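You operate a simulated robot arm through the tools that you are given. There is no shell and no other tool.

The job below is to be done with a simulated robot arm. You get a single attempt, and the scene is never put back.

TASK
Wipe the cake stand, set the cake on it and cover it.
Fine: dome onto the orange tape mark meanwhile; wipe with the block and put it back; seat the dome. Set down upright: loaf cake. What is to be rubbed or washed off counts as gone when no trace of it is left.

Only the result counts: the job must be done as asked and must still hold three seconds after the hand-in. Knocking over, shifting, dropping, spilling or breaking anything else fails it. A push-on lid holds only when it is set on centred and level and pressed home; a screw cap is set on level and turned clockwise until tight.

THE ROBOT
A 6-joint arm with a two-finger gripper, fixed in place. Base frame: the origin is on the floor under the middle of its stand, x ahead of it, y to its left, z up; the work surface is at about z = 0.92. Lengths are in m, angles in degrees, forces in N, time in s.
It reaches about 1.298 m from its shoulder. Its first joint turns from -149.0 to 149.0 degrees. Payload 1.57 kg.
The TCP is the grasp point between the finger pads, 0.021 m short of the fingertips. In the tool frame z runs along the fingers and y along their closing line. The gripper opens to 0.07 m; its body begins 0.05 m behind the TCP.
Orientation is told as [roll, pitch, yaw] about the base's x, y, z axes, in that order, counted from this pose: with the fingers straight down and closing along the base's y, the tool's x points along the base's -x, its y along +y and its z along -z.

THE INTERFACE
- The arm moves only by the tool apply_moves. Its argument "steps" is a list of rows, each an object (a shift or turn left out is 0, a gripper value left out holds the last) with "linear": the shift along the tool's x, y, z in units of 100 mm (1.0 is 100 mm), a list of three; "rot": the turn, a rotation vector about the tool's x, y, z in units of 60 degrees (1.0 is 60 degrees), a list of three; "grip": the opening, from 0 (shut) to 1 (fully open). In form: [{"linear": [dx, dy, dz], "rot": [ax, ay, az], "grip": grip}, ...]. A call has 1 to 20 rows; each row is the pose to reach, as a shift and turn from the pose commanded when the call began, along the tool's axes at that moment. A call with a number of a shift or a turn outside -1 to 1 is refused whole. A row lasts 0.2 s, in which the tool goes at most 0.05 m and 8.6 degrees; a call with a longer step from one row to the next is refused whole, and so is a gripper value outside its range. A pose out of reach is approached as far as the arm can. The call stops where the force on the tool passes 40 N (or 10 N more than at its start, if that is more) or the arm is blocked; 0.2 s more then pass. Each finger travels about 0.1037 m/s and halts on what it meets, pressing with about 30 N; the grip force reading is that of the motor and also rises with nothing between the fingers. The clock runs only during rows and for 0.2 s after the last one: add rows that repeat a pose to give the fingers time. It gives the time, the measured TCP pose, the force on the tool (base axes), the opening and the grip force at its end, in the units of the frame above (readings bear some noise), with the torque about the TCP (base axes, N m) and any sound that the robot's microphone picked up.
- Cameras (640 x 400 px; columns grow to the right, rows downward): "scene" is fixed at [0.4021, -0.5026, 1.5529]; the picture's right is [-0.97, -0.25, 0.00], its down [-0.22, 0.88, -0.43] and it looks along [0.11, -0.41, -0.90] (base axes); focal length 214 px, centre (320, 200). "wrist" rides on the gripper at [0.079, 0.004, -0.081] in the tool frame; the picture's right is [-0.05, 1.00, 0.00], its down [-0.67, -0.04, -0.74] and it looks along [-0.74, -0.04, 0.67] (tool axes); focal length 256 px, centre (320, 200). There is no depth. A picture from a camera that has moved, and an enlarged one, comes with that camera's place and axes in the base frame and with its lens. The place of the scene camera against the robot may be out by one fixed shift of up to 0.012 m in any direction.
- snapshot(camera): a new picture of that camera. The clock stands still meanwhile.
- lift_body(by): slides the trunk up (or, below 0, down) by that many m; the arm rides with it, the base frame stays. It gives what a move gives, with no picture.
- zoom(camera, box): a new picture of the part [left, top, right, bottom] of that camera's present view, enlarged. The clock stands still meanwhile.
- job_done(): hands the job in; it is judged then, once.

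Nothing tells you positions but the pictures and the camera data. Unless the task says otherwise, let go and move clear before handing in.

The tools are called after ">>>" as name(argument=value, ...) on one line, values as JSON. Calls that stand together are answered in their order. apply_moves: Moves the arm, as the interface text tells. Its arguments: {"type":"object","properties":{"steps":{"type":"array","items":{"type":"object","properties":{"linear":{"type":"array","items":{"type":"number"}},"rot":{"type":"array","items":{"type":"number"}},"grip":{"type":"number"}}}}},"required":["steps"]} The other tools are called the same way: lift_body (by) moves the trunk up or down; snapshot (camera) takes a picture; zoom (camera, box) takes an enlarged picture of a part of a camera's view; job_done () hands the job in.

At the start:

```text
time_s: 0.0
eef_pos: [0.2624, -0.7235, 1.1812]
orientation: [0.0, 0.0, 0.0]
ft_force: [0.4, -0.1, -0.4]
wrist_torque: [0.0, -0.03, 0.03]
width: 0.0699
gripper_force: 0.1
trunk travel left (down, up): [-0.862, 0.108]
```

scene: 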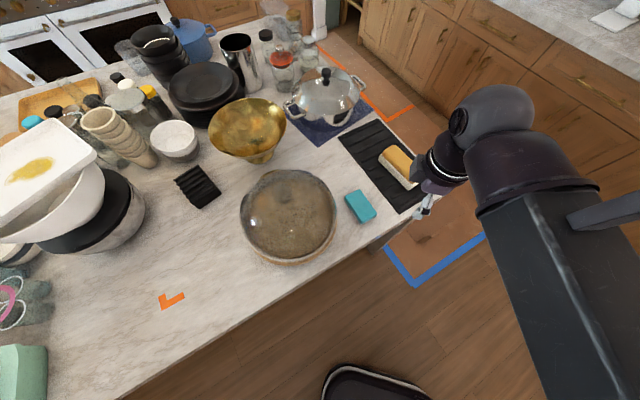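
wrist: 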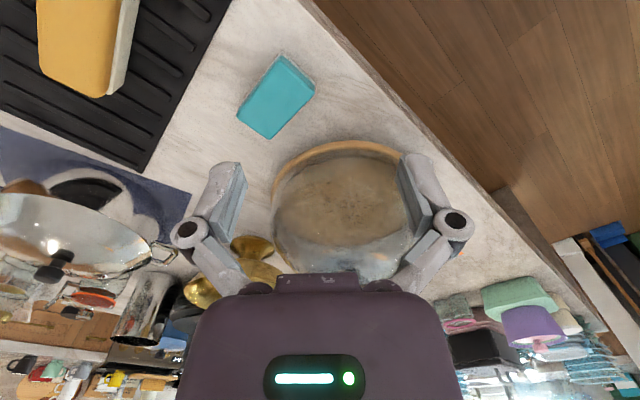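

I see a counter with a dome-covered stand in the middle, a teal block near it, a loaf cake on a black mat, and an orange tape corner mark. I'll zoom in for details first.

>>> zoom(camera="scene", box=[220, 150, 400, 280])

>>> zoom(camera="scene", box=[320, 110, 480, 230])

>>> zoom(camera="scene", box=[100, 240, 260, 360])

>>> zoom(camera="wrist", box=[200, 30, 480, 280])

```text
3.08 times, centred on (310, 215) of scene
camera zoom: at [0.4021, -0.5026, 1.5529], right [-0.97, -0.25, 0.0], down [-0.22, 0.88, -0.43], along [0.11, -0.41, -0.9], focal length 660 px, centre (351, 154)
```

zoom: 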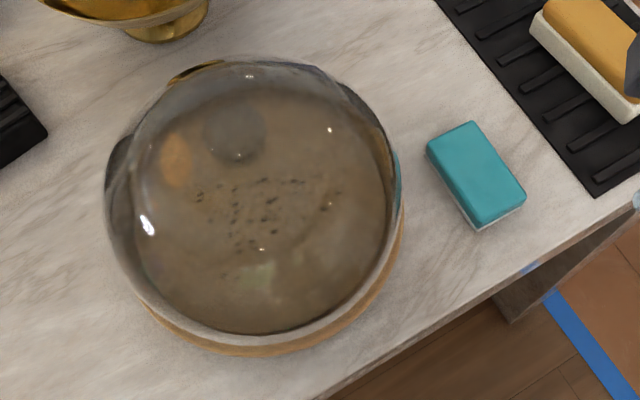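

```text
3.33 times, centred on (400, 170) of scene
camera zoom: at [0.4021, -0.5026, 1.5529], right [-0.97, -0.25, 0.0], down [-0.22, 0.88, -0.43], along [0.11, -0.41, -0.9], focal length 715 px, centre (53, 300)
```

zoom: 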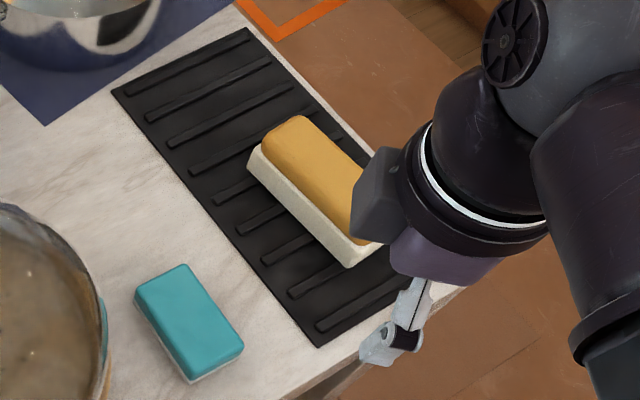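

```text
3.33 times, centred on (180, 300) of scene
camera zoom: at [0.4021, -0.5026, 1.5529], right [-0.97, -0.25, 0.0], down [-0.22, 0.88, -0.43], along [0.11, -0.41, -0.9], focal length 715 px, centre (787, -133)
```

zoom: 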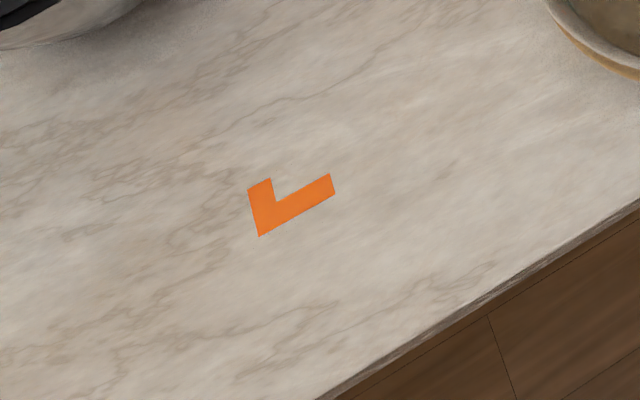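

```text
1.60 times, centred on (340, 155) of wrist
camera zoom: at [0.1834, -0.7192, 1.2615], right [0.05, 1.0, 0.0], down [0.67, -0.04, 0.74], along [0.74, -0.04, -0.67], focal length 410 px, centre (288, 272)
```

zoom: 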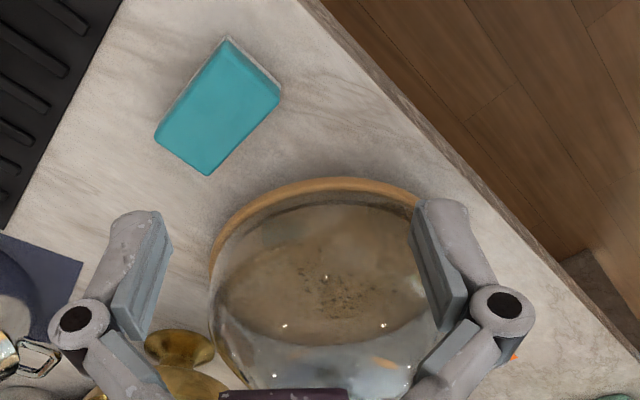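

The dome (clear, with a faint disc on top that may be its knob) covers the stand at about (0.56, -0.71). The teal block is near (0.35, -0.80), the loaf cake near (0.25, -0.95) and the orange mark near (0.79, -0.40). I'll raise the arm and turn it toward the counter for better views.

>>> apply_moves(steps=[{"linear": [0, 0.15, -0.2], "rot": [0, 0, 0.125]}, {"linear": [0, 0.3, -0.4], "rot": [0, 0, 0.25]}, {"linear": [0, 0.5, -0.6], "rot": [0, 0, 0.375]}, {"linear": [0, 0.7, -0.8], "rot": [0, 0, 0.5]}, {"linear": [0, 0.9, -1.0], "rot": [0, 0, 0.625]}, {"linear": [0, 1.0, -1.0], "rot": [0, 0, 0.75]}])

>>> snapshot(camera="wrist")

>>> snapshot(camera="scene")

```text
time_s: 1.4
eef_pos: [0.2629, -0.6285, 1.1795]
orientation: [0.1, 0.0, -45.0]
ft_force: [0.4, -0.4, -0.2]
wrist_torque: [0.01, -0.01, 0.02]
width: 0.0699
gripper_force: 0.1
out of reach, approached as far as the arm can: row 1, 2, 3, 4, 5, 6
trunk travel left (down, up): [-0.862, 0.108]
```

```text
taken
camera wrist: at [0.21, -0.5692, 1.2615], right [0.74, 0.67, 0.0], down [0.45, -0.5, 0.74], along [0.5, -0.56, -0.67], focal length 256 px, centre (320, 200)
```

wrist: 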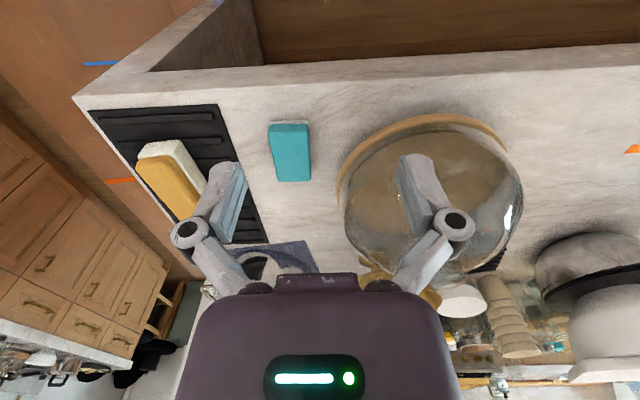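

```text
taken
```

scene: 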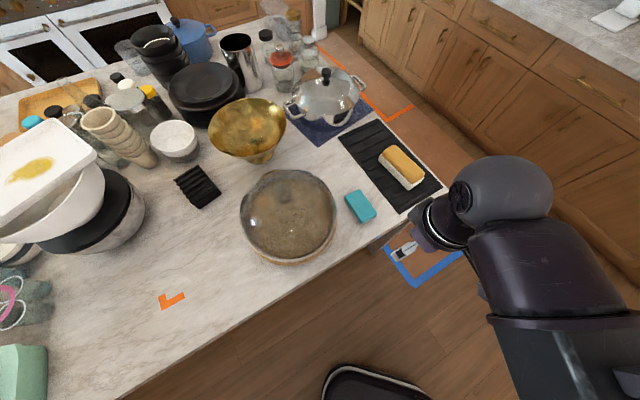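

The cake, block and dome are visible from here. The arm couldn't go higher at this spot, so I'll lift the trunk a little for more headroom.

>>> lift_body(by=0.1)

>>> snapshot(camera="wrist")

>>> snapshot(camera="scene")

```text
time_s: 2.7
eef_pos: [0.2621, -0.6287, 1.2818]
orientation: [-0.1, 0.0, -45.1]
ft_force: [1.3, 0.4, 0.2]
wrist_torque: [-0.04, 0.0, -0.01]
width: 0.07
gripper_force: 0.0
trunk travel left (down, up): [-0.962, 0.008]
```

```text
taken
camera wrist: at [0.2097, -0.5696, 1.3615], right [0.74, 0.67, 0.0], down [0.45, -0.5, 0.74], along [0.5, -0.55, -0.67], focal length 256 px, centre (320, 200)
```

wrist: 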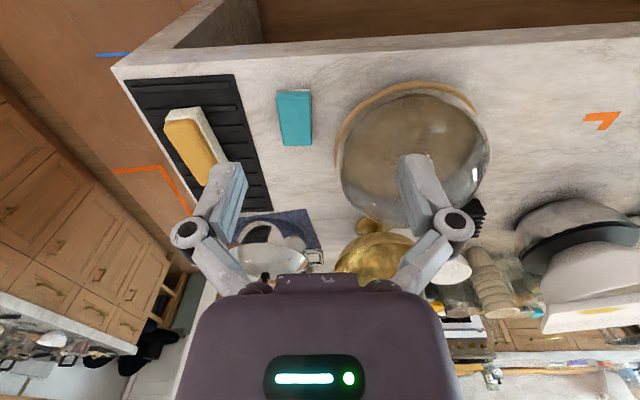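

```text
taken
```

scene: 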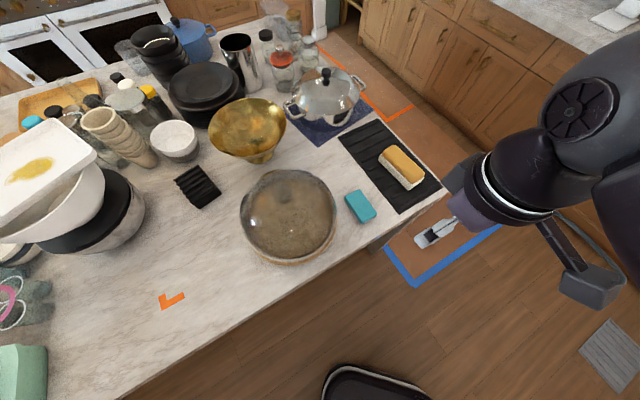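

The dome is partly behind a finger in this view, so I'll slide sideways along the counter to get it in clear sight.

>>> apply_moves(steps=[{"linear": [0, 0.4, 0]}, {"linear": [0, 0.8, 0]}, {"linear": [0, 1.0, 0]}])

>>> apply_moves(steps=[{"linear": [0, 0.3, 0]}, {"linear": [0, 0.6, 0]}])

>>> snapshot(camera="wrist")

>>> zoom(camera="wrist", box=[210, 40, 450, 280])

```text
time_s: 3.5
eef_pos: [0.3313, -0.5578, 1.2814]
orientation: [-0.1, -0.1, -45.0]
ft_force: [0.2, 0.5, 0.1]
wrist_torque: [0.0, 0.01, 0.01]
width: 0.0702
gripper_force: 0.0
trunk travel left (down, up): [-0.962, 0.008]
```

```text
time_s: 4.1
eef_pos: [0.3755, -0.5171, 1.2808]
orientation: [0.1, 0.0, -45.1]
ft_force: [-0.5, -0.6, 0.2]
wrist_torque: [-0.02, -0.02, -0.02]
width: 0.0701
gripper_force: 0.0
trunk travel left (down, up): [-0.962, 0.008]
```

```text
taken
camera wrist: at [0.3232, -0.4569, 1.3615], right [0.74, 0.67, 0.0], down [0.45, -0.5, 0.74], along [0.5, -0.55, -0.67], focal length 256 px, centre (320, 200)
```

wrist: 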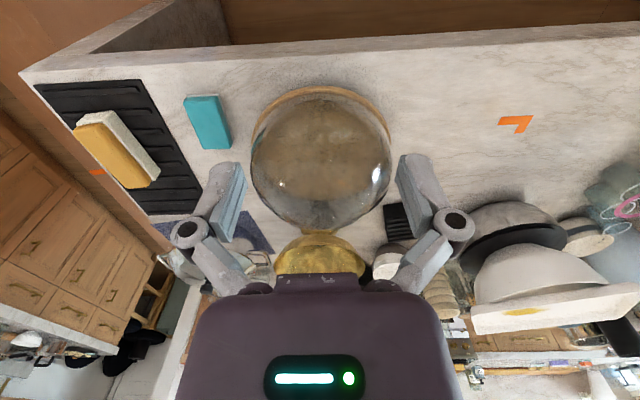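

```text
1.67 times, centred on (330, 160) of wrist
camera zoom: at [0.3232, -0.4569, 1.3615], right [0.74, 0.67, 0.0], down [0.45, -0.5, 0.74], along [0.5, -0.55, -0.67], focal length 427 px, centre (303, 267)
```

zoom: 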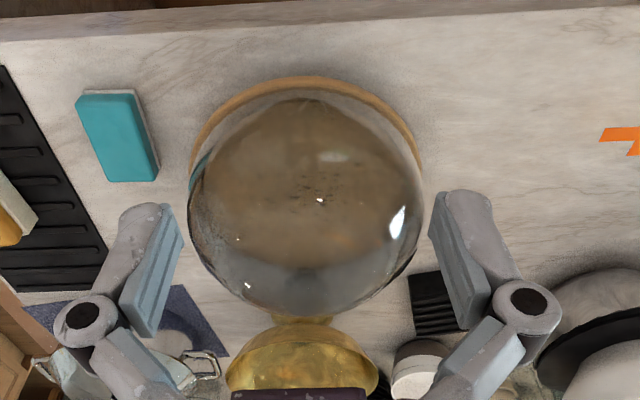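

I see no obvious knob on the dome from here. I'll enlarge both views of it.

>>> zoom(camera="wrist", box=[240, 80, 400, 240])

>>> zoom(camera="scene", box=[230, 160, 350, 270])

```text
2.50 times, centred on (320, 160) of wrist
camera zoom: at [0.3232, -0.4569, 1.3615], right [0.74, 0.67, 0.0], down [0.45, -0.5, 0.74], along [0.5, -0.55, -0.67], focal length 640 px, centre (320, 300)
```

zoom: 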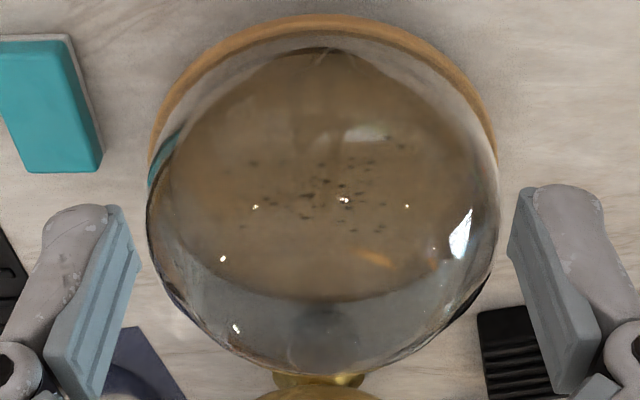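

```text
3.64 times, centred on (290, 215) of scene
camera zoom: at [0.4021, -0.5026, 1.5529], right [-0.97, -0.25, 0.0], down [-0.22, 0.88, -0.43], along [0.11, -0.41, -0.9], focal length 780 px, centre (429, 146)
```

zoom: 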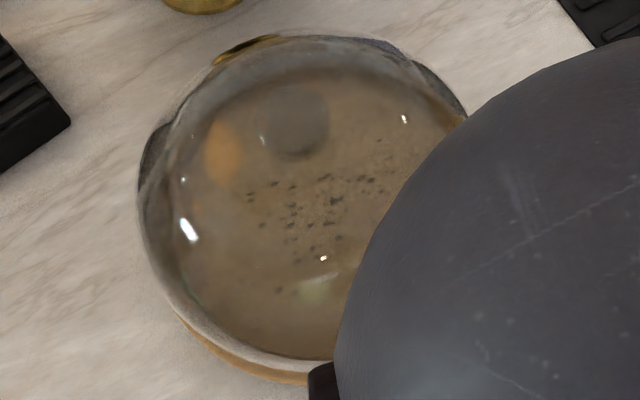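

A faint dark disc at the dome's top (about (0.545, -0.70, 1.09)) looks like a glass knob. To learn its height and shape, I'll lower the trunk and tilt the wrist for a side view.

>>> lift_body(by=-0.18)

>>> apply_moves(steps=[{"rot": [0, -0.13, 0]}, {"rot": [0, -0.26, 0]}, {"rot": [0, -0.39, 0]}, {"rot": [0, -0.52, 0]}, {"rot": [0, -0.65, 0]}])

>>> snapshot(camera="wrist")

```text
time_s: 6.1
eef_pos: [0.3752, -0.5166, 1.101]
orientation: [0.0, 0.0, -45.0]
ft_force: [0.0, 0.7, 0.2]
wrist_torque: [-0.01, -0.01, -0.02]
width: 0.0702
gripper_force: 0.1
trunk travel left (down, up): [-0.782, 0.188]
```

```text
time_s: 7.3
eef_pos: [0.3767, -0.5164, 1.143]
orientation: [0.0, -39.2, -45.0]
ft_force: [-0.8, 0.6, 0.2]
wrist_torque: [0.01, -0.03, 0.02]
width: 0.0699
gripper_force: 0.0
out of reach, approached as far as the arm can: row 2, 3, 4, 5
trunk travel left (down, up): [-0.782, 0.188]
```

```text
taken
camera wrist: at [0.2997, -0.4339, 1.1551], right [0.73, 0.68, 0.03], down [0.01, -0.06, 1.0], along [0.68, -0.73, -0.05], focal length 256 px, centre (320, 200)
```

wrist: 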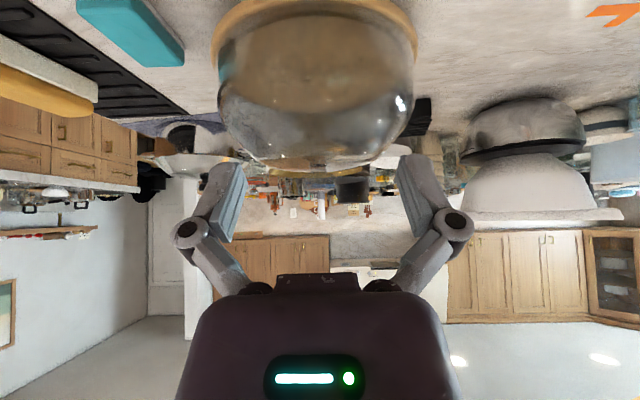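

The view is upside-down; the dome's profile is seen at the top. I'll enlarge around its crown.

>>> zoom(camera="wrist", box=[200, 0, 440, 220])

>>> zoom(camera="wrist", box=[270, 120, 370, 210])

```text
1.82 times, centred on (320, 110) of wrist
camera zoom: at [0.2997, -0.4339, 1.1551], right [0.73, 0.68, 0.03], down [0.01, -0.06, 1.0], along [0.68, -0.73, -0.05], focal length 465 px, centre (320, 364)
```

zoom: 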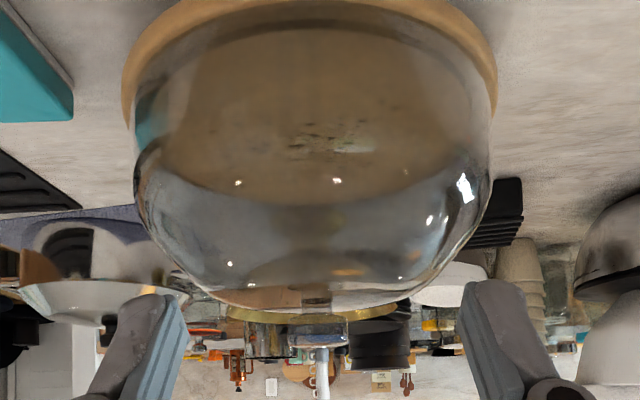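

```text
4.44 times, centred on (320, 165) of wrist
camera zoom: at [0.2997, -0.4339, 1.1551], right [0.73, 0.68, 0.03], down [0.01, -0.06, 1.0], along [0.68, -0.73, -0.05], focal length 1138 px, centre (320, 356)
```

zoom: 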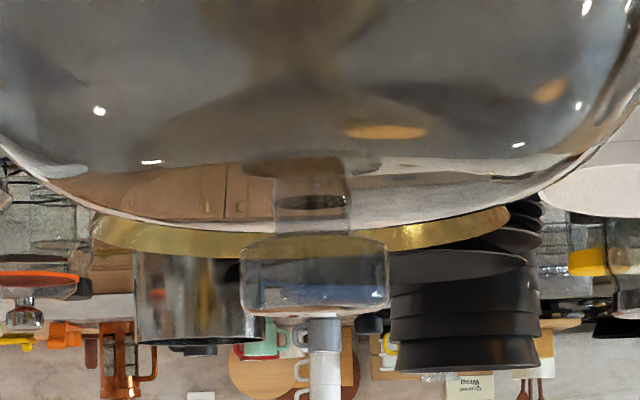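

A clear glass knob is visible on the crown, roughly 47 mm wide and between z≈1.10 and 1.12. I'll go a little closer for a sharper view of it.

>>> apply_moves(steps=[{"linear": [-0.25, 0, -0.05]}, {"linear": [-0.5, 0, 0.05]}, {"linear": [-0.75, 0, 0.2]}, {"linear": [-0.95, 0, 0.35]}])

>>> snapshot(camera="wrist")

>>> zoom(camera="wrist", box=[250, 90, 390, 210])

```text
time_s: 8.3
eef_pos: [0.4434, -0.5865, 1.1429]
orientation: [0.0, -39.0, -45.0]
ft_force: [0.0, 0.1, 0.1]
wrist_torque: [0.04, -0.01, -0.02]
width: 0.07
gripper_force: 0.0
out of reach, approached as far as the arm can: row 1, 2, 3, 4
trunk travel left (down, up): [-0.782, 0.188]
```

```text
taken
camera wrist: at [0.3674, -0.5035, 1.1548], right [0.74, 0.68, 0.03], down [0.01, -0.06, 1.0], along [0.68, -0.73, -0.05], focal length 256 px, centre (320, 200)
```

wrist: 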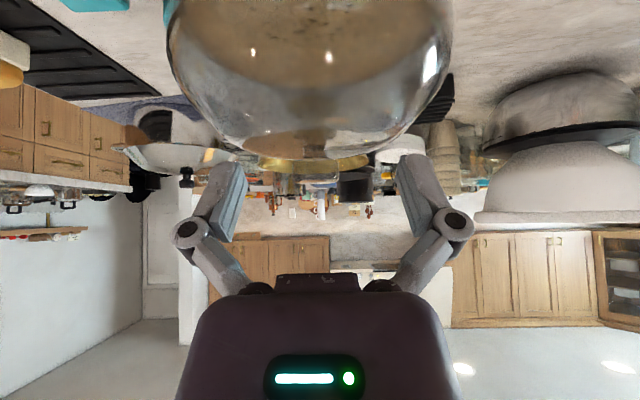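

```text
3.33 times, centred on (320, 150) of wrist
camera zoom: at [0.3674, -0.5035, 1.1548], right [0.74, 0.68, 0.03], down [0.01, -0.06, 1.0], along [0.68, -0.73, -0.05], focal length 853 px, centre (320, 367)
```

zoom: 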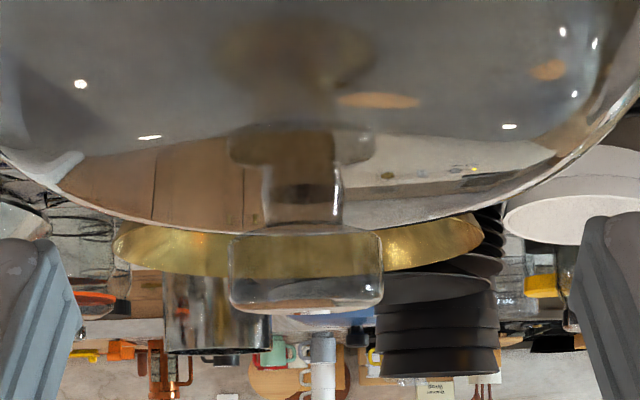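

The knob is clear now: about 45 mm wide, from z≈1.104 to 1.126, on a short stem over the crown (z≈1.092), near (0.535, -0.69). Next I raise the trunk and set the fingers vertical again.

>>> lift_body(by=0.15)

>>> apply_moves(steps=[{"rot": [0, 0.13, 0]}, {"rot": [0, 0.26, 0]}, {"rot": [0, 0.39, 0]}, {"rot": [0, 0.52, 0]}, {"rot": [0, 0.65, 0]}])

>>> snapshot(camera="wrist")

```text
time_s: 10.1
eef_pos: [0.4426, -0.5854, 1.2929]
orientation: [0.0, -39.0, -45.0]
ft_force: [0.3, 0.2, 0.2]
wrist_torque: [-0.04, -0.02, 0.0]
width: 0.07
gripper_force: 0.2
trunk travel left (down, up): [-0.932, 0.038]
```

```text
time_s: 11.3
eef_pos: [0.4455, -0.5883, 1.2502]
orientation: [-0.1, 0.1, -45.0]
ft_force: [-0.2, 0.1, 0.0]
wrist_torque: [0.06, 0.06, 0.0]
width: 0.0699
gripper_force: 0.2
out of reach, approached as far as the arm can: row 1, 2, 3, 4, 5
trunk travel left (down, up): [-0.932, 0.038]
```

```text
taken
camera wrist: at [0.3935, -0.5288, 1.3313], right [0.74, 0.67, 0.0], down [0.45, -0.5, 0.74], along [0.5, -0.55, -0.67], focal length 256 px, centre (320, 200)
```

wrist: 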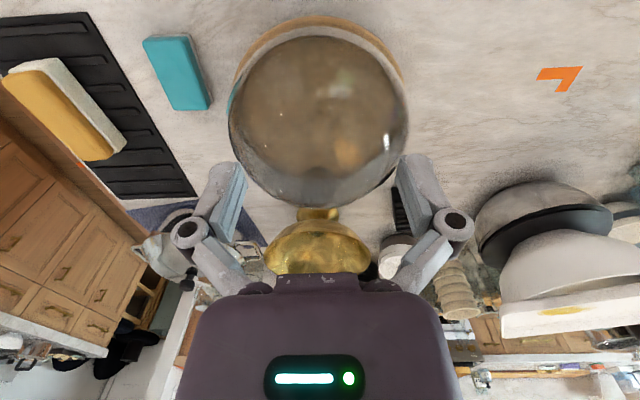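

The tool is vertical again at z≈1.25, which appears to be a height ceiling that moves with the trunk. I'll enlarge the dome's crown to place the knob.

>>> zoom(camera="wrist", box=[220, 100, 420, 230])

>>> zoom(camera="wrist", box=[200, 0, 440, 150])

```text
3.08 times, centred on (320, 165) of wrist
camera zoom: at [0.3935, -0.5288, 1.3313], right [0.74, 0.67, 0.0], down [0.45, -0.5, 0.74], along [0.5, -0.55, -0.67], focal length 788 px, centre (320, 308)
```

zoom: 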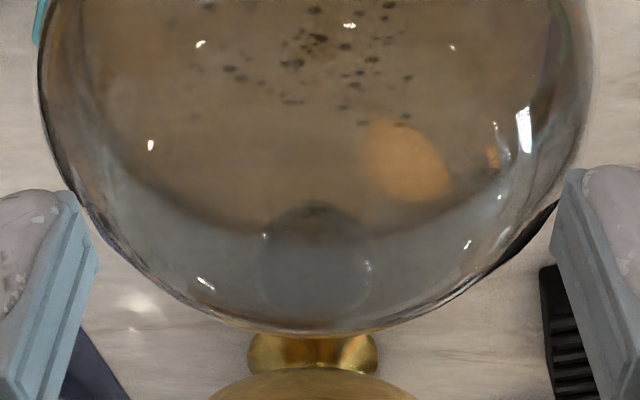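

```text
2.67 times, centred on (320, 75) of wrist
camera zoom: at [0.3935, -0.5288, 1.3313], right [0.74, 0.67, 0.0], down [0.45, -0.5, 0.74], along [0.5, -0.55, -0.67], focal length 683 px, centre (320, 533)
```

zoom: 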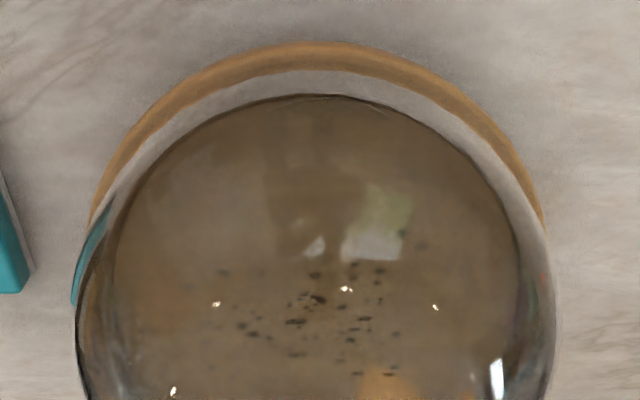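

The knob triangulates consistently to about (0.533, -0.688). I'll move the open gripper towards a point above it in stages.

>>> apply_moves(steps=[{"linear": [-0.35, 0, 0.15]}, {"linear": [-0.7, -0.04, 0.3]}, {"linear": [-0.95, -0.083, 0.5]}])

>>> snapshot(camera="wrist")

```text
time_s: 12.1
eef_pos: [0.5093, -0.6598, 1.2501]
orientation: [0.1, 0.1, -45.0]
ft_force: [0.8, 0.0, -0.1]
wrist_torque: [0.01, 0.01, 0.02]
width: 0.07
gripper_force: 0.1
out of reach, approached as far as the arm can: row 1, 2, 3
trunk travel left (down, up): [-0.932, 0.038]
```

```text
taken
camera wrist: at [0.4554, -0.6015, 1.331], right [0.74, 0.67, 0.0], down [0.45, -0.5, 0.74], along [0.5, -0.55, -0.67], focal length 256 px, centre (320, 200)
```

wrist: 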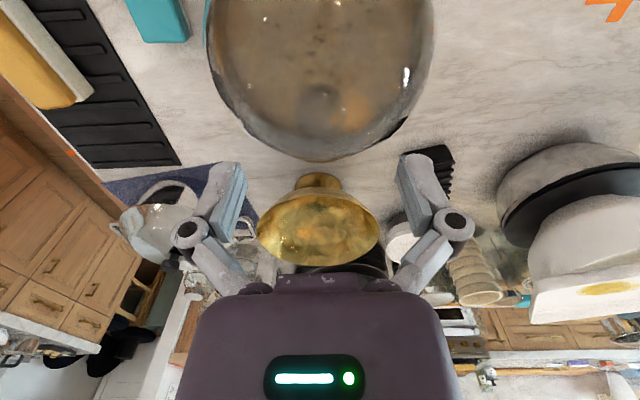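

The height stayed at 1.25 despite the downward command, so vertical travel may come only from the trunk. I'll test that with a small downward step.

>>> apply_moves(steps=[{"linear": [0, 0, 0.3]}, {"linear": [0, 0, 0.5]}])

```text
time_s: 12.7
eef_pos: [0.5068, -0.659, 1.2504]
orientation: [0.0, 0.0, -45.0]
ft_force: [0.5, -0.5, 0.7]
wrist_torque: [-0.02, 0.01, -0.01]
width: 0.0701
gripper_force: 0.0
out of reach, approached as far as the arm can: row 1, 2
trunk travel left (down, up): [-0.932, 0.038]
```

Confirmed: the arm only moves horizontally and the trunk sets the height. I'll cancel the stray vertical command while moving over the knob.

>>> apply_moves(steps=[{"linear": [-0.2, 0, -0.3]}, {"linear": [-0.38, -0.01, -0.57]}, {"linear": [-0.38, -0.01, -0.57]}])

>>> snapshot(camera="wrist")

>>> zoom(camera="wrist", box=[220, 30, 420, 180])

```text
time_s: 13.5
eef_pos: [0.5309, -0.6829, 1.2509]
orientation: [-0.1, 0.0, -45.0]
ft_force: [-0.8, 0.1, -0.9]
wrist_torque: [-0.02, 0.01, 0.02]
width: 0.0699
gripper_force: 0.1
out of reach, approached as far as the arm can: row 1, 2, 3
trunk travel left (down, up): [-0.932, 0.038]
```

```text
taken
camera wrist: at [0.4792, -0.6231, 1.3315], right [0.74, 0.67, 0.0], down [0.45, -0.5, 0.75], along [0.5, -0.55, -0.67], focal length 256 px, centre (320, 200)
```

wrist: 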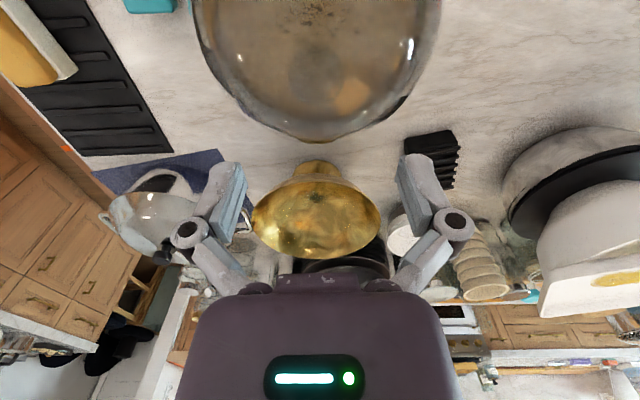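

```text
2.67 times, centred on (320, 105) of wrist
camera zoom: at [0.4792, -0.6231, 1.3315], right [0.74, 0.67, 0.0], down [0.45, -0.5, 0.75], along [0.5, -0.55, -0.67], focal length 683 px, centre (320, 453)
```

zoom: 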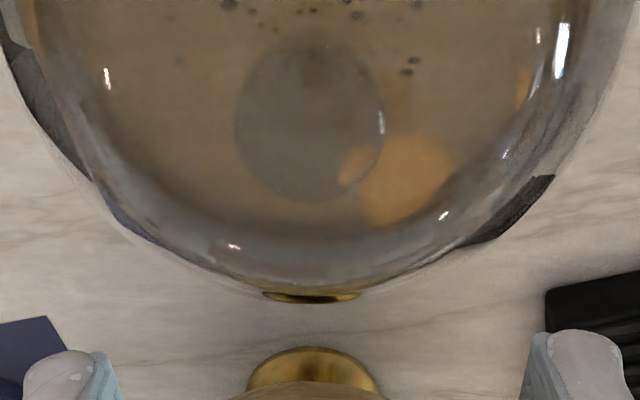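

The knob centre now reads about (0.535, -0.690), a few millimetres ahead of the TCP. I'll make that small horizontal correction and lower the trunk part way.

>>> apply_moves(steps=[{"linear": [-0.07, -0.015, 0]}, {"linear": [-0.07, -0.015, 0]}])

>>> lift_body(by=-0.09)

>>> zoom(camera="wrist", box=[200, 60, 440, 210])

>>> snapshot(camera="scene")

```text
time_s: 14.1
eef_pos: [0.5355, -0.6899, 1.2507]
orientation: [0.0, 0.0, -45.0]
ft_force: [-0.4, -0.4, 0.4]
wrist_torque: [-0.01, 0.02, 0.01]
width: 0.07
gripper_force: 0.1
trunk travel left (down, up): [-0.932, 0.038]
```

```text
time_s: 15.3
eef_pos: [0.5363, -0.6892, 1.1611]
orientation: [0.0, 0.1, -45.0]
ft_force: [-0.4, 1.1, -0.5]
wrist_torque: [0.02, -0.01, 0.02]
width: 0.0699
gripper_force: 0.1
trunk travel left (down, up): [-0.842, 0.128]
```

```text
2.67 times, centred on (320, 135) of wrist
camera zoom: at [0.4831, -0.6297, 1.2415], right [0.74, 0.67, 0.0], down [0.45, -0.5, 0.75], along [0.5, -0.55, -0.67], focal length 683 px, centre (320, 373)
```

zoom: 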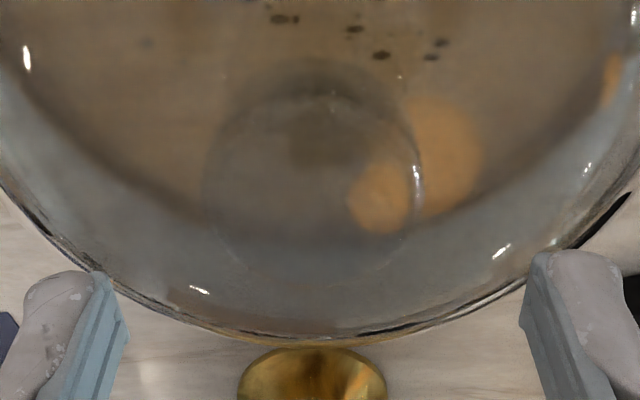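

```text
taken
```

scene: 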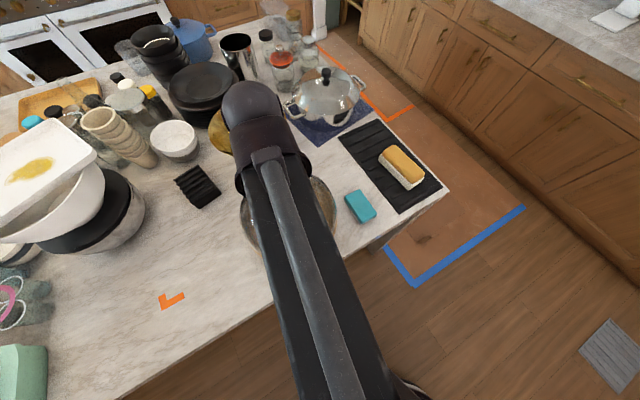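

The knob sits centred between the fingers to about a millimetre. I'll lower to grasp height in two stages.

>>> lift_body(by=-0.025)

>>> zoom(camera="wrist", box=[200, 90, 440, 240])

```text
time_s: 16.0
eef_pos: [0.5361, -0.6875, 1.1366]
orientation: [0.0, 0.0, -45.1]
ft_force: [0.7, 0.6, -0.1]
wrist_torque: [-0.01, -0.02, 0.0]
width: 0.07
gripper_force: 0.0
trunk travel left (down, up): [-0.817, 0.153]
```

```text
2.67 times, centred on (320, 165) of wrist
camera zoom: at [0.4831, -0.6297, 1.2165], right [0.74, 0.67, 0.0], down [0.45, -0.5, 0.75], along [0.5, -0.55, -0.67], focal length 683 px, centre (320, 293)
```

zoom: 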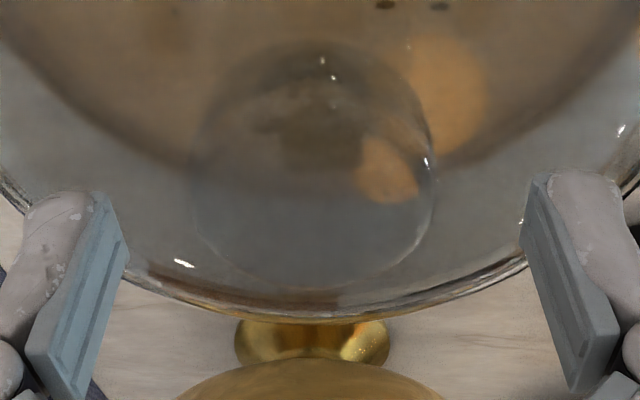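

The knob is about 1.5–2 mm to the left of the finger midline. I'll correct this, descend the last 18 mm, and close.

>>> apply_moves(steps=[{"linear": [0, -0.018, 0]}, {"linear": [0, -0.018, 0]}])

>>> lift_body(by=-0.018)

>>> zoom(camera="wrist", box=[200, 90, 440, 240])

```text
time_s: 16.6
eef_pos: [0.5353, -0.6894, 1.1362]
orientation: [0.1, 0.0, -45.0]
ft_force: [-0.3, 1.3, -0.7]
wrist_torque: [-0.05, 0.0, -0.03]
width: 0.0699
gripper_force: 0.2
trunk travel left (down, up): [-0.817, 0.153]
```

```text
time_s: 17.3
eef_pos: [0.5343, -0.6893, 1.1182]
orientation: [0.0, 0.0, -45.0]
ft_force: [-0.2, -0.4, 0.6]
wrist_torque: [0.03, -0.01, -0.02]
width: 0.0701
gripper_force: 0.0
trunk travel left (down, up): [-0.799, 0.171]
```

```text
2.67 times, centred on (320, 165) of wrist
camera zoom: at [0.4817, -0.631, 1.1985], right [0.74, 0.67, 0.0], down [0.45, -0.5, 0.75], along [0.5, -0.55, -0.67], focal length 683 px, centre (320, 293)
```

zoom: 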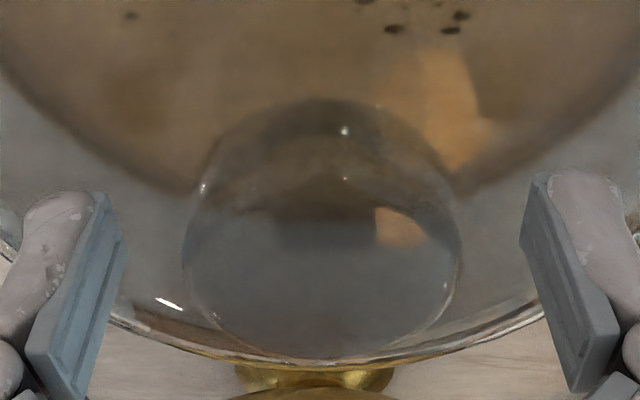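

The knob is centred between the pads with no contact. Now I close the fingers on it.

>>> apply_moves(steps=[{"grip": 0.5}, {"grip": 0.3}, {"grip": 0.0}, {"grip": 0.0}, {"grip": 0.0}])

>>> zoom(camera="wrist", box=[200, 90, 440, 240])

```text
time_s: 18.5
eef_pos: [0.5354, -0.6899, 1.1189]
orientation: [0.1, -0.1, -45.1]
ft_force: [2.1, 0.1, 2.7]
wrist_torque: [0.01, -0.06, -0.01]
width: 0.0455
gripper_force: 30.0
trunk travel left (down, up): [-0.799, 0.171]
```

```text
2.67 times, centred on (320, 165) of wrist
camera zoom: at [0.4818, -0.6309, 1.1986], right [0.74, 0.67, 0.0], down [0.45, -0.5, 0.75], along [0.5, -0.55, -0.67], focal length 683 px, centre (320, 293)
```

zoom: 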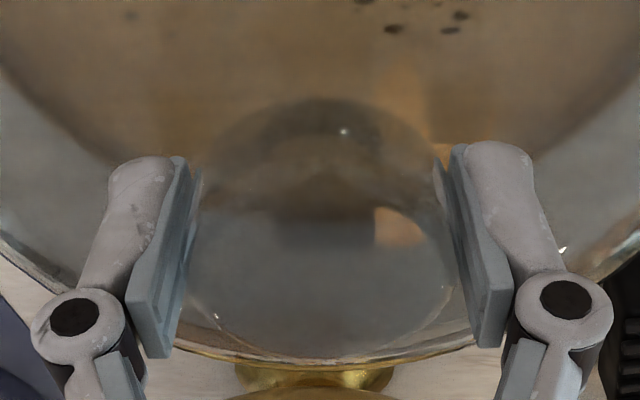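

The fingers hold the knob at 45.5 mm with 30 N. I'll lift the dome gently and check it comes along level.

>>> lift_body(by=0.03)

>>> snapshot(camera="wrist")

>>> snapshot(camera="scene")

```text
time_s: 19.2
eef_pos: [0.5337, -0.6911, 1.1479]
orientation: [0.0, 0.0, -45.0]
ft_force: [0.3, -0.3, -4.8]
wrist_torque: [-0.01, 0.02, -0.03]
width: 0.0453
gripper_force: 29.9
trunk travel left (down, up): [-0.829, 0.141]
```

```text
taken
camera wrist: at [0.4821, -0.6315, 1.2281], right [0.74, 0.67, 0.0], down [0.45, -0.5, 0.75], along [0.5, -0.55, -0.67], focal length 256 px, centre (320, 200)
```

wrist: 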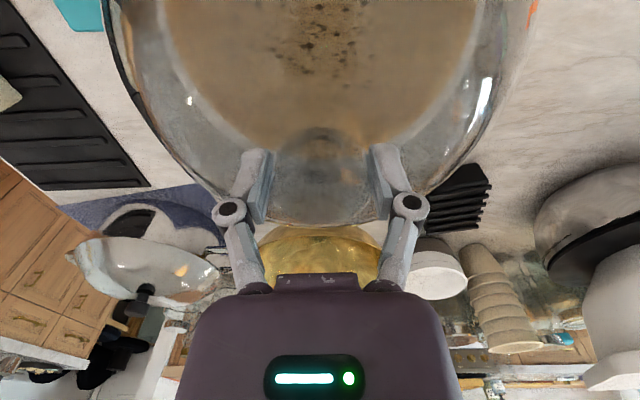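

```text
taken
```

scene: 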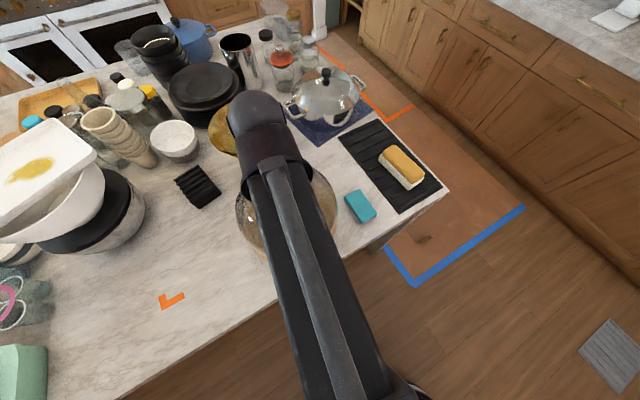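

The dome is held (about 5 N) and rises freely. I'll lift it further and start moving toward the orange mark, along a clear path.

>>> lift_body(by=0.07)

>>> apply_moves(steps=[{"linear": [0, 0.2, 0]}, {"linear": [0, 0.45, 0]}, {"linear": [0, 0.7, 0]}, {"linear": [0, 0.9, 0]}, {"linear": [0, 1.0, 0]}])

>>> snapshot(camera="wrist")

>>> snapshot(camera="scene")

```text
time_s: 20.3
eef_pos: [0.5351, -0.6905, 1.2171]
orientation: [0.0, 0.0, -45.0]
ft_force: [-0.8, -0.4, -4.9]
wrist_torque: [0.02, 0.0, -0.03]
width: 0.0456
gripper_force: 30.1
trunk travel left (down, up): [-0.899, 0.071]
```

```text
time_s: 21.5
eef_pos: [0.6045, -0.6184, 1.218]
orientation: [-0.1, 0.1, -45.0]
ft_force: [0.4, 0.3, -4.7]
wrist_torque: [-0.01, 0.01, 0.05]
width: 0.0455
gripper_force: 30.3
trunk travel left (down, up): [-0.899, 0.071]
```

```text
taken
camera wrist: at [0.5525, -0.561, 1.2982], right [0.74, 0.67, 0.0], down [0.45, -0.5, 0.75], along [0.5, -0.55, -0.67], focal length 256 px, centre (320, 200)
```

wrist: 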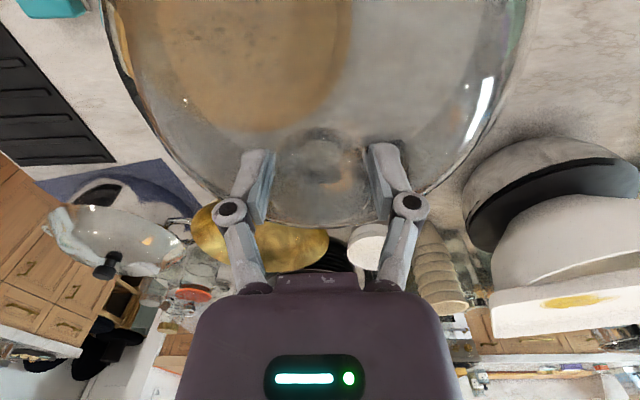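

```text
taken
```

scene: 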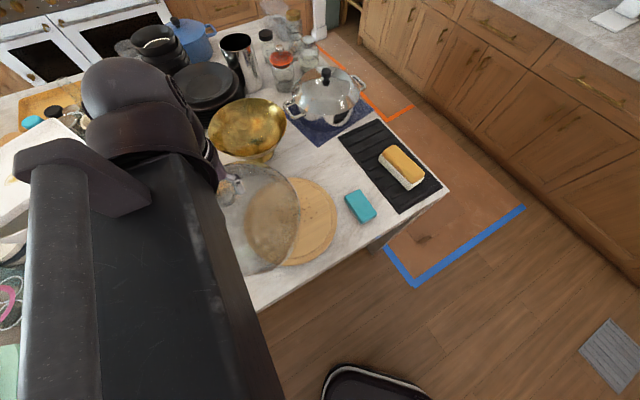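

The board-like stand is uncovered and the dome is hanging clear. The mark triangulates to about (0.79, -0.405), so I'll carry the dome on in steps.

>>> apply_moves(steps=[{"linear": [0.02, 0.2, 0]}, {"linear": [0.04, 0.45, 0]}, {"linear": [0.06, 0.7, 0]}, {"linear": [0.06, 0.9, 0]}, {"linear": [0.06, 1.0, 0]}])

>>> snapshot(camera="wrist")

>>> snapshot(camera="scene")

```text
time_s: 22.7
eef_pos: [0.6732, -0.5444, 1.2173]
orientation: [0.0, 0.0, -45.0]
ft_force: [0.1, 0.1, -5.0]
wrist_torque: [0.03, 0.05, 0.0]
width: 0.0456
gripper_force: 30.2
trunk travel left (down, up): [-0.899, 0.071]
```

```text
taken
camera wrist: at [0.6211, -0.4858, 1.2981], right [0.74, 0.67, 0.0], down [0.45, -0.5, 0.75], along [0.5, -0.55, -0.67], focal length 256 px, centre (320, 200)
```

wrist: 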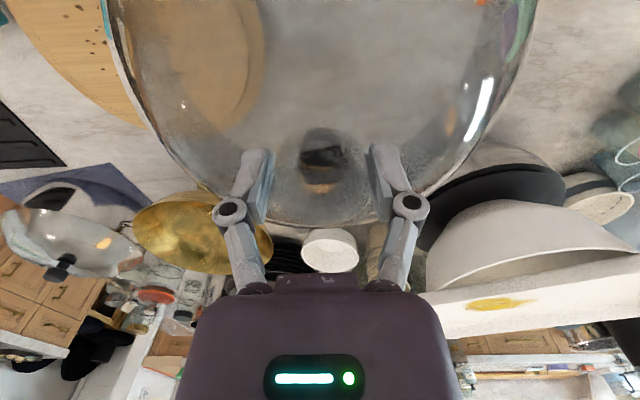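

```text
taken
```

scene: 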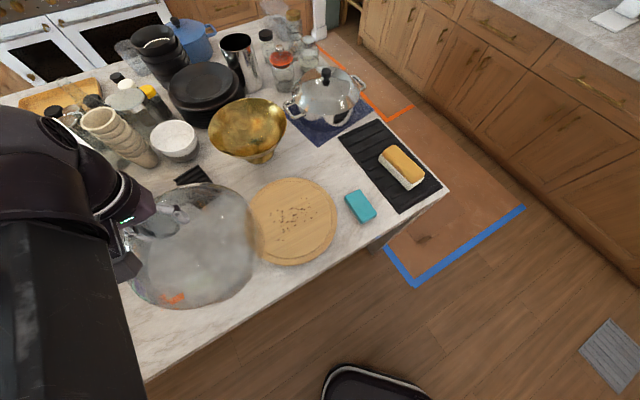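

The stand (a round wooden board with dark specks) is fully visible and the dome is clear. Continuing to the mark.

>>> apply_moves(steps=[{"linear": [0.02, 0.2, 0]}, {"linear": [0.04, 0.45, 0]}, {"linear": [0.06, 0.7, 0]}, {"linear": [0.06, 0.9, 0]}, {"linear": [0.06, 1.0, 0]}])

>>> apply_moves(steps=[{"linear": [0.02, 0.2, 0]}, {"linear": [0.04, 0.4, 0]}, {"linear": [0.06, 0.6, 0]}, {"linear": [0.05, 0.72, 0]}, {"linear": [0.05, 0.76, 0]}, {"linear": [0.05, 0.76, 0]}])

>>> snapshot(camera="wrist")

>>> snapshot(camera="scene")

```text
time_s: 23.9
eef_pos: [0.7395, -0.4685, 1.217]
orientation: [0.0, -0.1, -45.0]
ft_force: [1.1, -0.3, -5.1]
wrist_torque: [0.03, 0.01, 0.0]
width: 0.0456
gripper_force: 29.8
trunk travel left (down, up): [-0.899, 0.071]
```

```text
time_s: 25.3
eef_pos: [0.7901, -0.413, 1.2171]
orientation: [0.0, 0.0, -45.1]
ft_force: [-0.4, -0.7, -4.0]
wrist_torque: [-0.01, 0.02, -0.03]
width: 0.0457
gripper_force: 29.6
trunk travel left (down, up): [-0.899, 0.071]
```

```text
taken
camera wrist: at [0.7367, -0.3543, 1.2981], right [0.74, 0.67, 0.0], down [0.45, -0.5, 0.75], along [0.5, -0.55, -0.67], focal length 256 px, centre (320, 200)
```

wrist: 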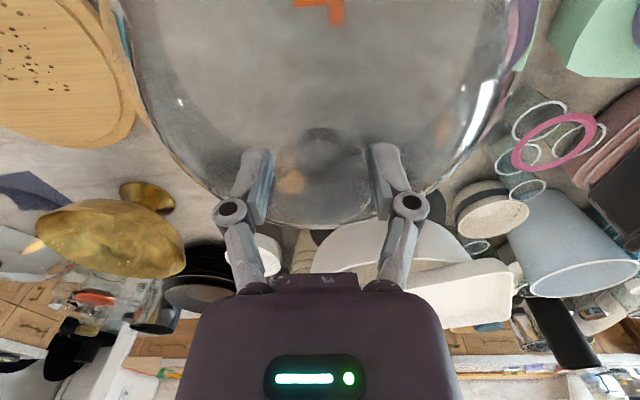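

```text
taken
```

scene: 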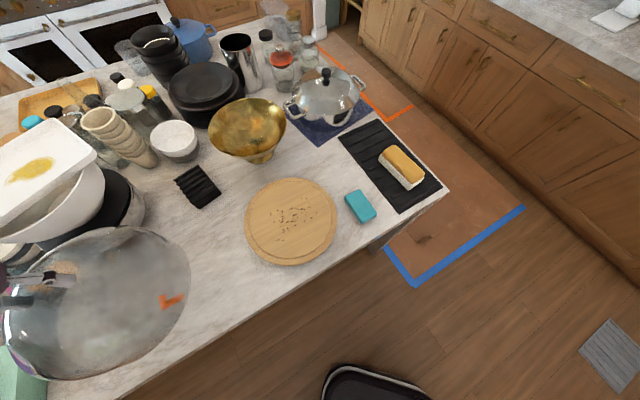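

The dome now hangs right over the orange mark. I'll lower the trunk to just above the expected contact height, then in small steps.

>>> lift_body(by=-0.1)

>>> snapshot(camera="scene")

>>> snapshot(camera="wrist")

```text
time_s: 26.6
eef_pos: [0.7902, -0.4134, 1.1171]
orientation: [0.0, -0.2, -45.1]
ft_force: [0.2, -1.2, -4.9]
wrist_torque: [0.02, 0.03, 0.02]
width: 0.0459
gripper_force: 29.8
trunk travel left (down, up): [-0.799, 0.171]
```

```text
taken
```

scene: 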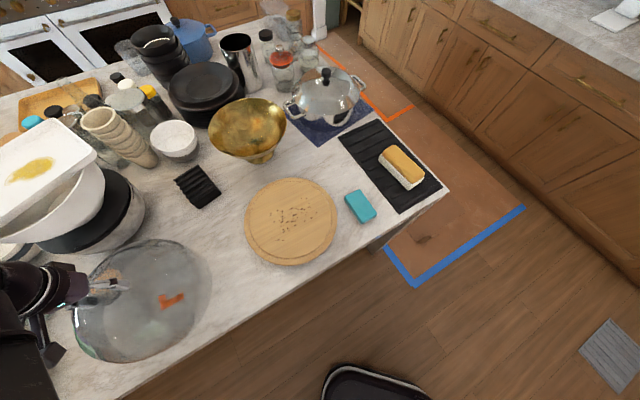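

```text
taken
camera wrist: at [0.7365, -0.3542, 1.1982], right [0.74, 0.67, 0.0], down [0.45, -0.5, 0.75], along [0.5, -0.55, -0.67], focal length 256 px, centre (320, 200)
```

wrist: 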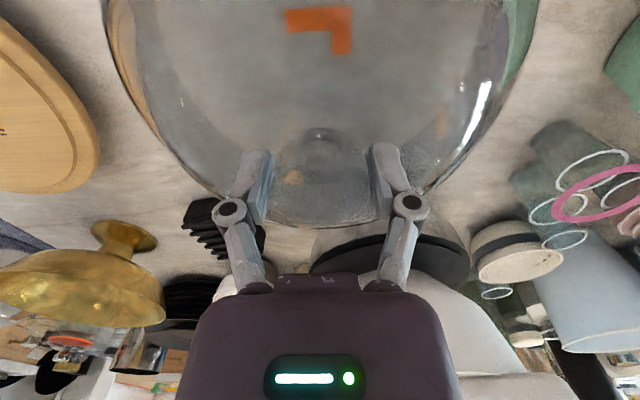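

The mark is centred under the gripper. Lowering in small steps now.

>>> lift_body(by=-0.01)

>>> lift_body(by=-0.005)

```text
time_s: 27.2
eef_pos: [0.7888, -0.412, 1.1084]
orientation: [0.0, 0.0, -45.0]
ft_force: [-0.2, -0.7, -4.8]
wrist_torque: [0.03, 0.0, 0.01]
width: 0.0457
gripper_force: 30.2
trunk travel left (down, up): [-0.789, 0.181]
```

```text
time_s: 27.8
eef_pos: [0.7899, -0.4133, 1.1035]
orientation: [0.0, 0.0, -44.9]
ft_force: [-0.6, -0.2, -5.9]
wrist_torque: [0.03, 0.0, -0.03]
width: 0.0457
gripper_force: 30.8
trunk travel left (down, up): [-0.784, 0.186]
```

>>> lift_body(by=-0.004)

>>> lift_body(by=-0.003)

```text
time_s: 28.3
eef_pos: [0.789, -0.4131, 1.0996]
orientation: [0.0, 0.1, -45.0]
ft_force: [0.5, 0.2, -4.6]
wrist_torque: [0.0, -0.01, -0.01]
width: 0.0458
gripper_force: 30.1
trunk travel left (down, up): [-0.78, 0.19]
```

```text
time_s: 28.8
eef_pos: [0.7894, -0.4144, 1.0961]
orientation: [0.0, 0.1, -45.0]
ft_force: [-0.4, 0.3, -5.1]
wrist_torque: [0.03, 0.0, 0.03]
width: 0.0456
gripper_force: 30.1
trunk travel left (down, up): [-0.777, 0.193]
```

No contact yet at TCP z≈1.096. I'll check the gap visually before going on.

>>> zoom(camera="scene", box=[40, 220, 240, 380])

>>> zoom(camera="scene", box=[230, 160, 350, 280])

```text
2.50 times, centred on (140, 300) of scene
camera zoom: at [0.4021, -0.5026, 1.5529], right [-0.97, -0.25, 0.0], down [-0.22, 0.88, -0.43], along [0.11, -0.41, -0.9], focal length 536 px, centre (770, -50)
```

zoom: 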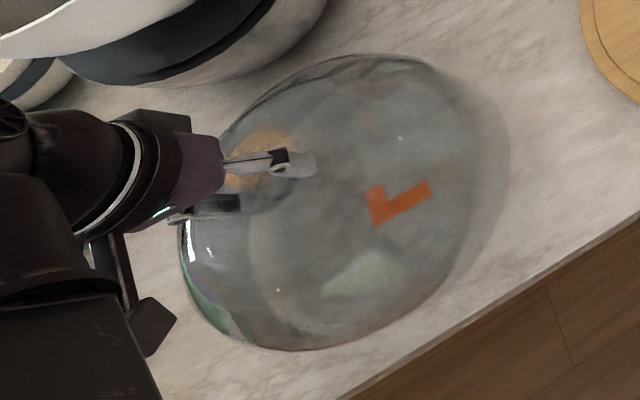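

```text
3.33 times, centred on (290, 220) of scene
camera zoom: at [0.4021, -0.5026, 1.5529], right [-0.97, -0.25, 0.0], down [-0.22, 0.88, -0.43], along [0.11, -0.41, -0.9], focal length 715 px, centre (420, 133)
```

zoom: 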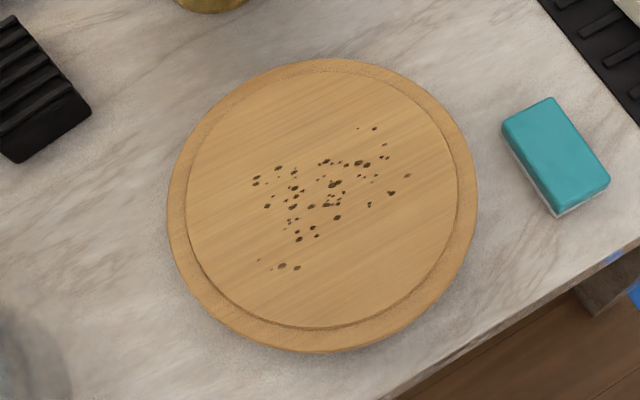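

The board has a stepped rim and dark specks over its middle. There's still a small gap under the dome, so I keep lowering in fine steps.

>>> lift_body(by=-0.004)

>>> lift_body(by=-0.003)

>>> lift_body(by=-0.003)

```text
time_s: 29.4
eef_pos: [0.7886, -0.4141, 1.091]
orientation: [0.0, -0.1, -45.0]
ft_force: [-0.4, 0.3, -4.9]
wrist_torque: [-0.01, 0.01, 0.03]
width: 0.0457
gripper_force: 30.0
trunk travel left (down, up): [-0.773, 0.197]
```

```text
time_s: 29.9
eef_pos: [0.7888, -0.4127, 1.0884]
orientation: [0.1, 0.1, -45.1]
ft_force: [0.2, -0.7, -4.6]
wrist_torque: [0.01, 0.01, -0.01]
width: 0.0456
gripper_force: 29.6
trunk travel left (down, up): [-0.77, 0.2]
```

```text
time_s: 30.4
eef_pos: [0.7893, -0.4135, 1.0855]
orientation: [0.0, 0.0, -45.1]
ft_force: [0.4, -0.3, -5.3]
wrist_torque: [0.03, -0.02, 0.03]
width: 0.0458
gripper_force: 30.3
trunk travel left (down, up): [-0.767, 0.203]
```

>>> lift_body(by=-0.003)

>>> lift_body(by=-0.003)

>>> zoom(camera="scene", box=[40, 220, 240, 380])

```text
time_s: 30.9
eef_pos: [0.7887, -0.4129, 1.0822]
orientation: [0.0, 0.0, -45.0]
ft_force: [-0.2, -0.3, -5.5]
wrist_torque: [0.01, 0.01, 0.02]
width: 0.0454
gripper_force: 30.3
trunk travel left (down, up): [-0.764, 0.206]
```

```text
time_s: 31.4
eef_pos: [0.7899, -0.4133, 1.0795]
orientation: [0.0, 0.0, -45.1]
ft_force: [-0.5, 0.3, -5.0]
wrist_torque: [-0.02, 0.04, -0.02]
width: 0.0456
gripper_force: 29.7
trunk travel left (down, up): [-0.761, 0.209]
```

```text
2.50 times, centred on (140, 300) of scene
camera zoom: at [0.4021, -0.5026, 1.5529], right [-0.97, -0.25, 0.0], down [-0.22, 0.88, -0.43], along [0.11, -0.41, -0.9], focal length 536 px, centre (770, -50)
```

zoom: 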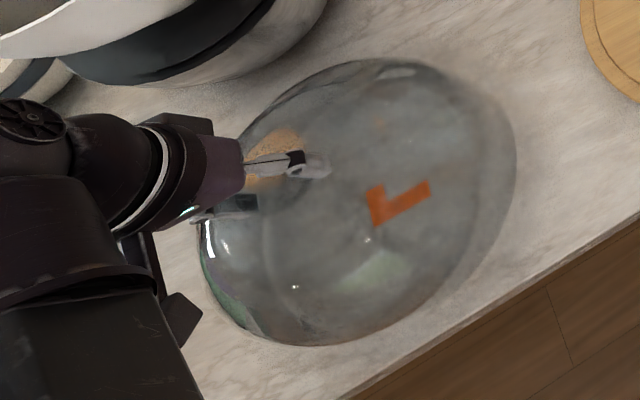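

>>> lift_body(by=-0.003)

>>> lift_body(by=-0.003)

>>> lift_body(by=-0.003)

```text
time_s: 31.9
eef_pos: [0.789, -0.4133, 1.0761]
orientation: [0.1, 0.0, -45.0]
ft_force: [-0.2, 0.3, -4.2]
wrist_torque: [-0.01, 0.0, -0.01]
width: 0.0456
gripper_force: 30.0
trunk travel left (down, up): [-0.758, 0.212]
```

```text
time_s: 32.5
eef_pos: [0.7897, -0.4128, 1.073]
orientation: [0.0, 0.0, -45.0]
ft_force: [-0.1, -0.9, -4.5]
wrist_torque: [0.01, 0.02, 0.01]
width: 0.0457
gripper_force: 30.0
trunk travel left (down, up): [-0.755, 0.215]
```

```text
time_s: 33.0
eef_pos: [0.7885, -0.413, 1.0722]
orientation: [0.0, -0.1, -45.1]
ft_force: [5.7, -3.5, 12.1]
wrist_torque: [-0.04, -0.12, -0.03]
width: 0.0458
gripper_force: 30.2
trunk travel left (down, up): [-0.752, 0.218]
```

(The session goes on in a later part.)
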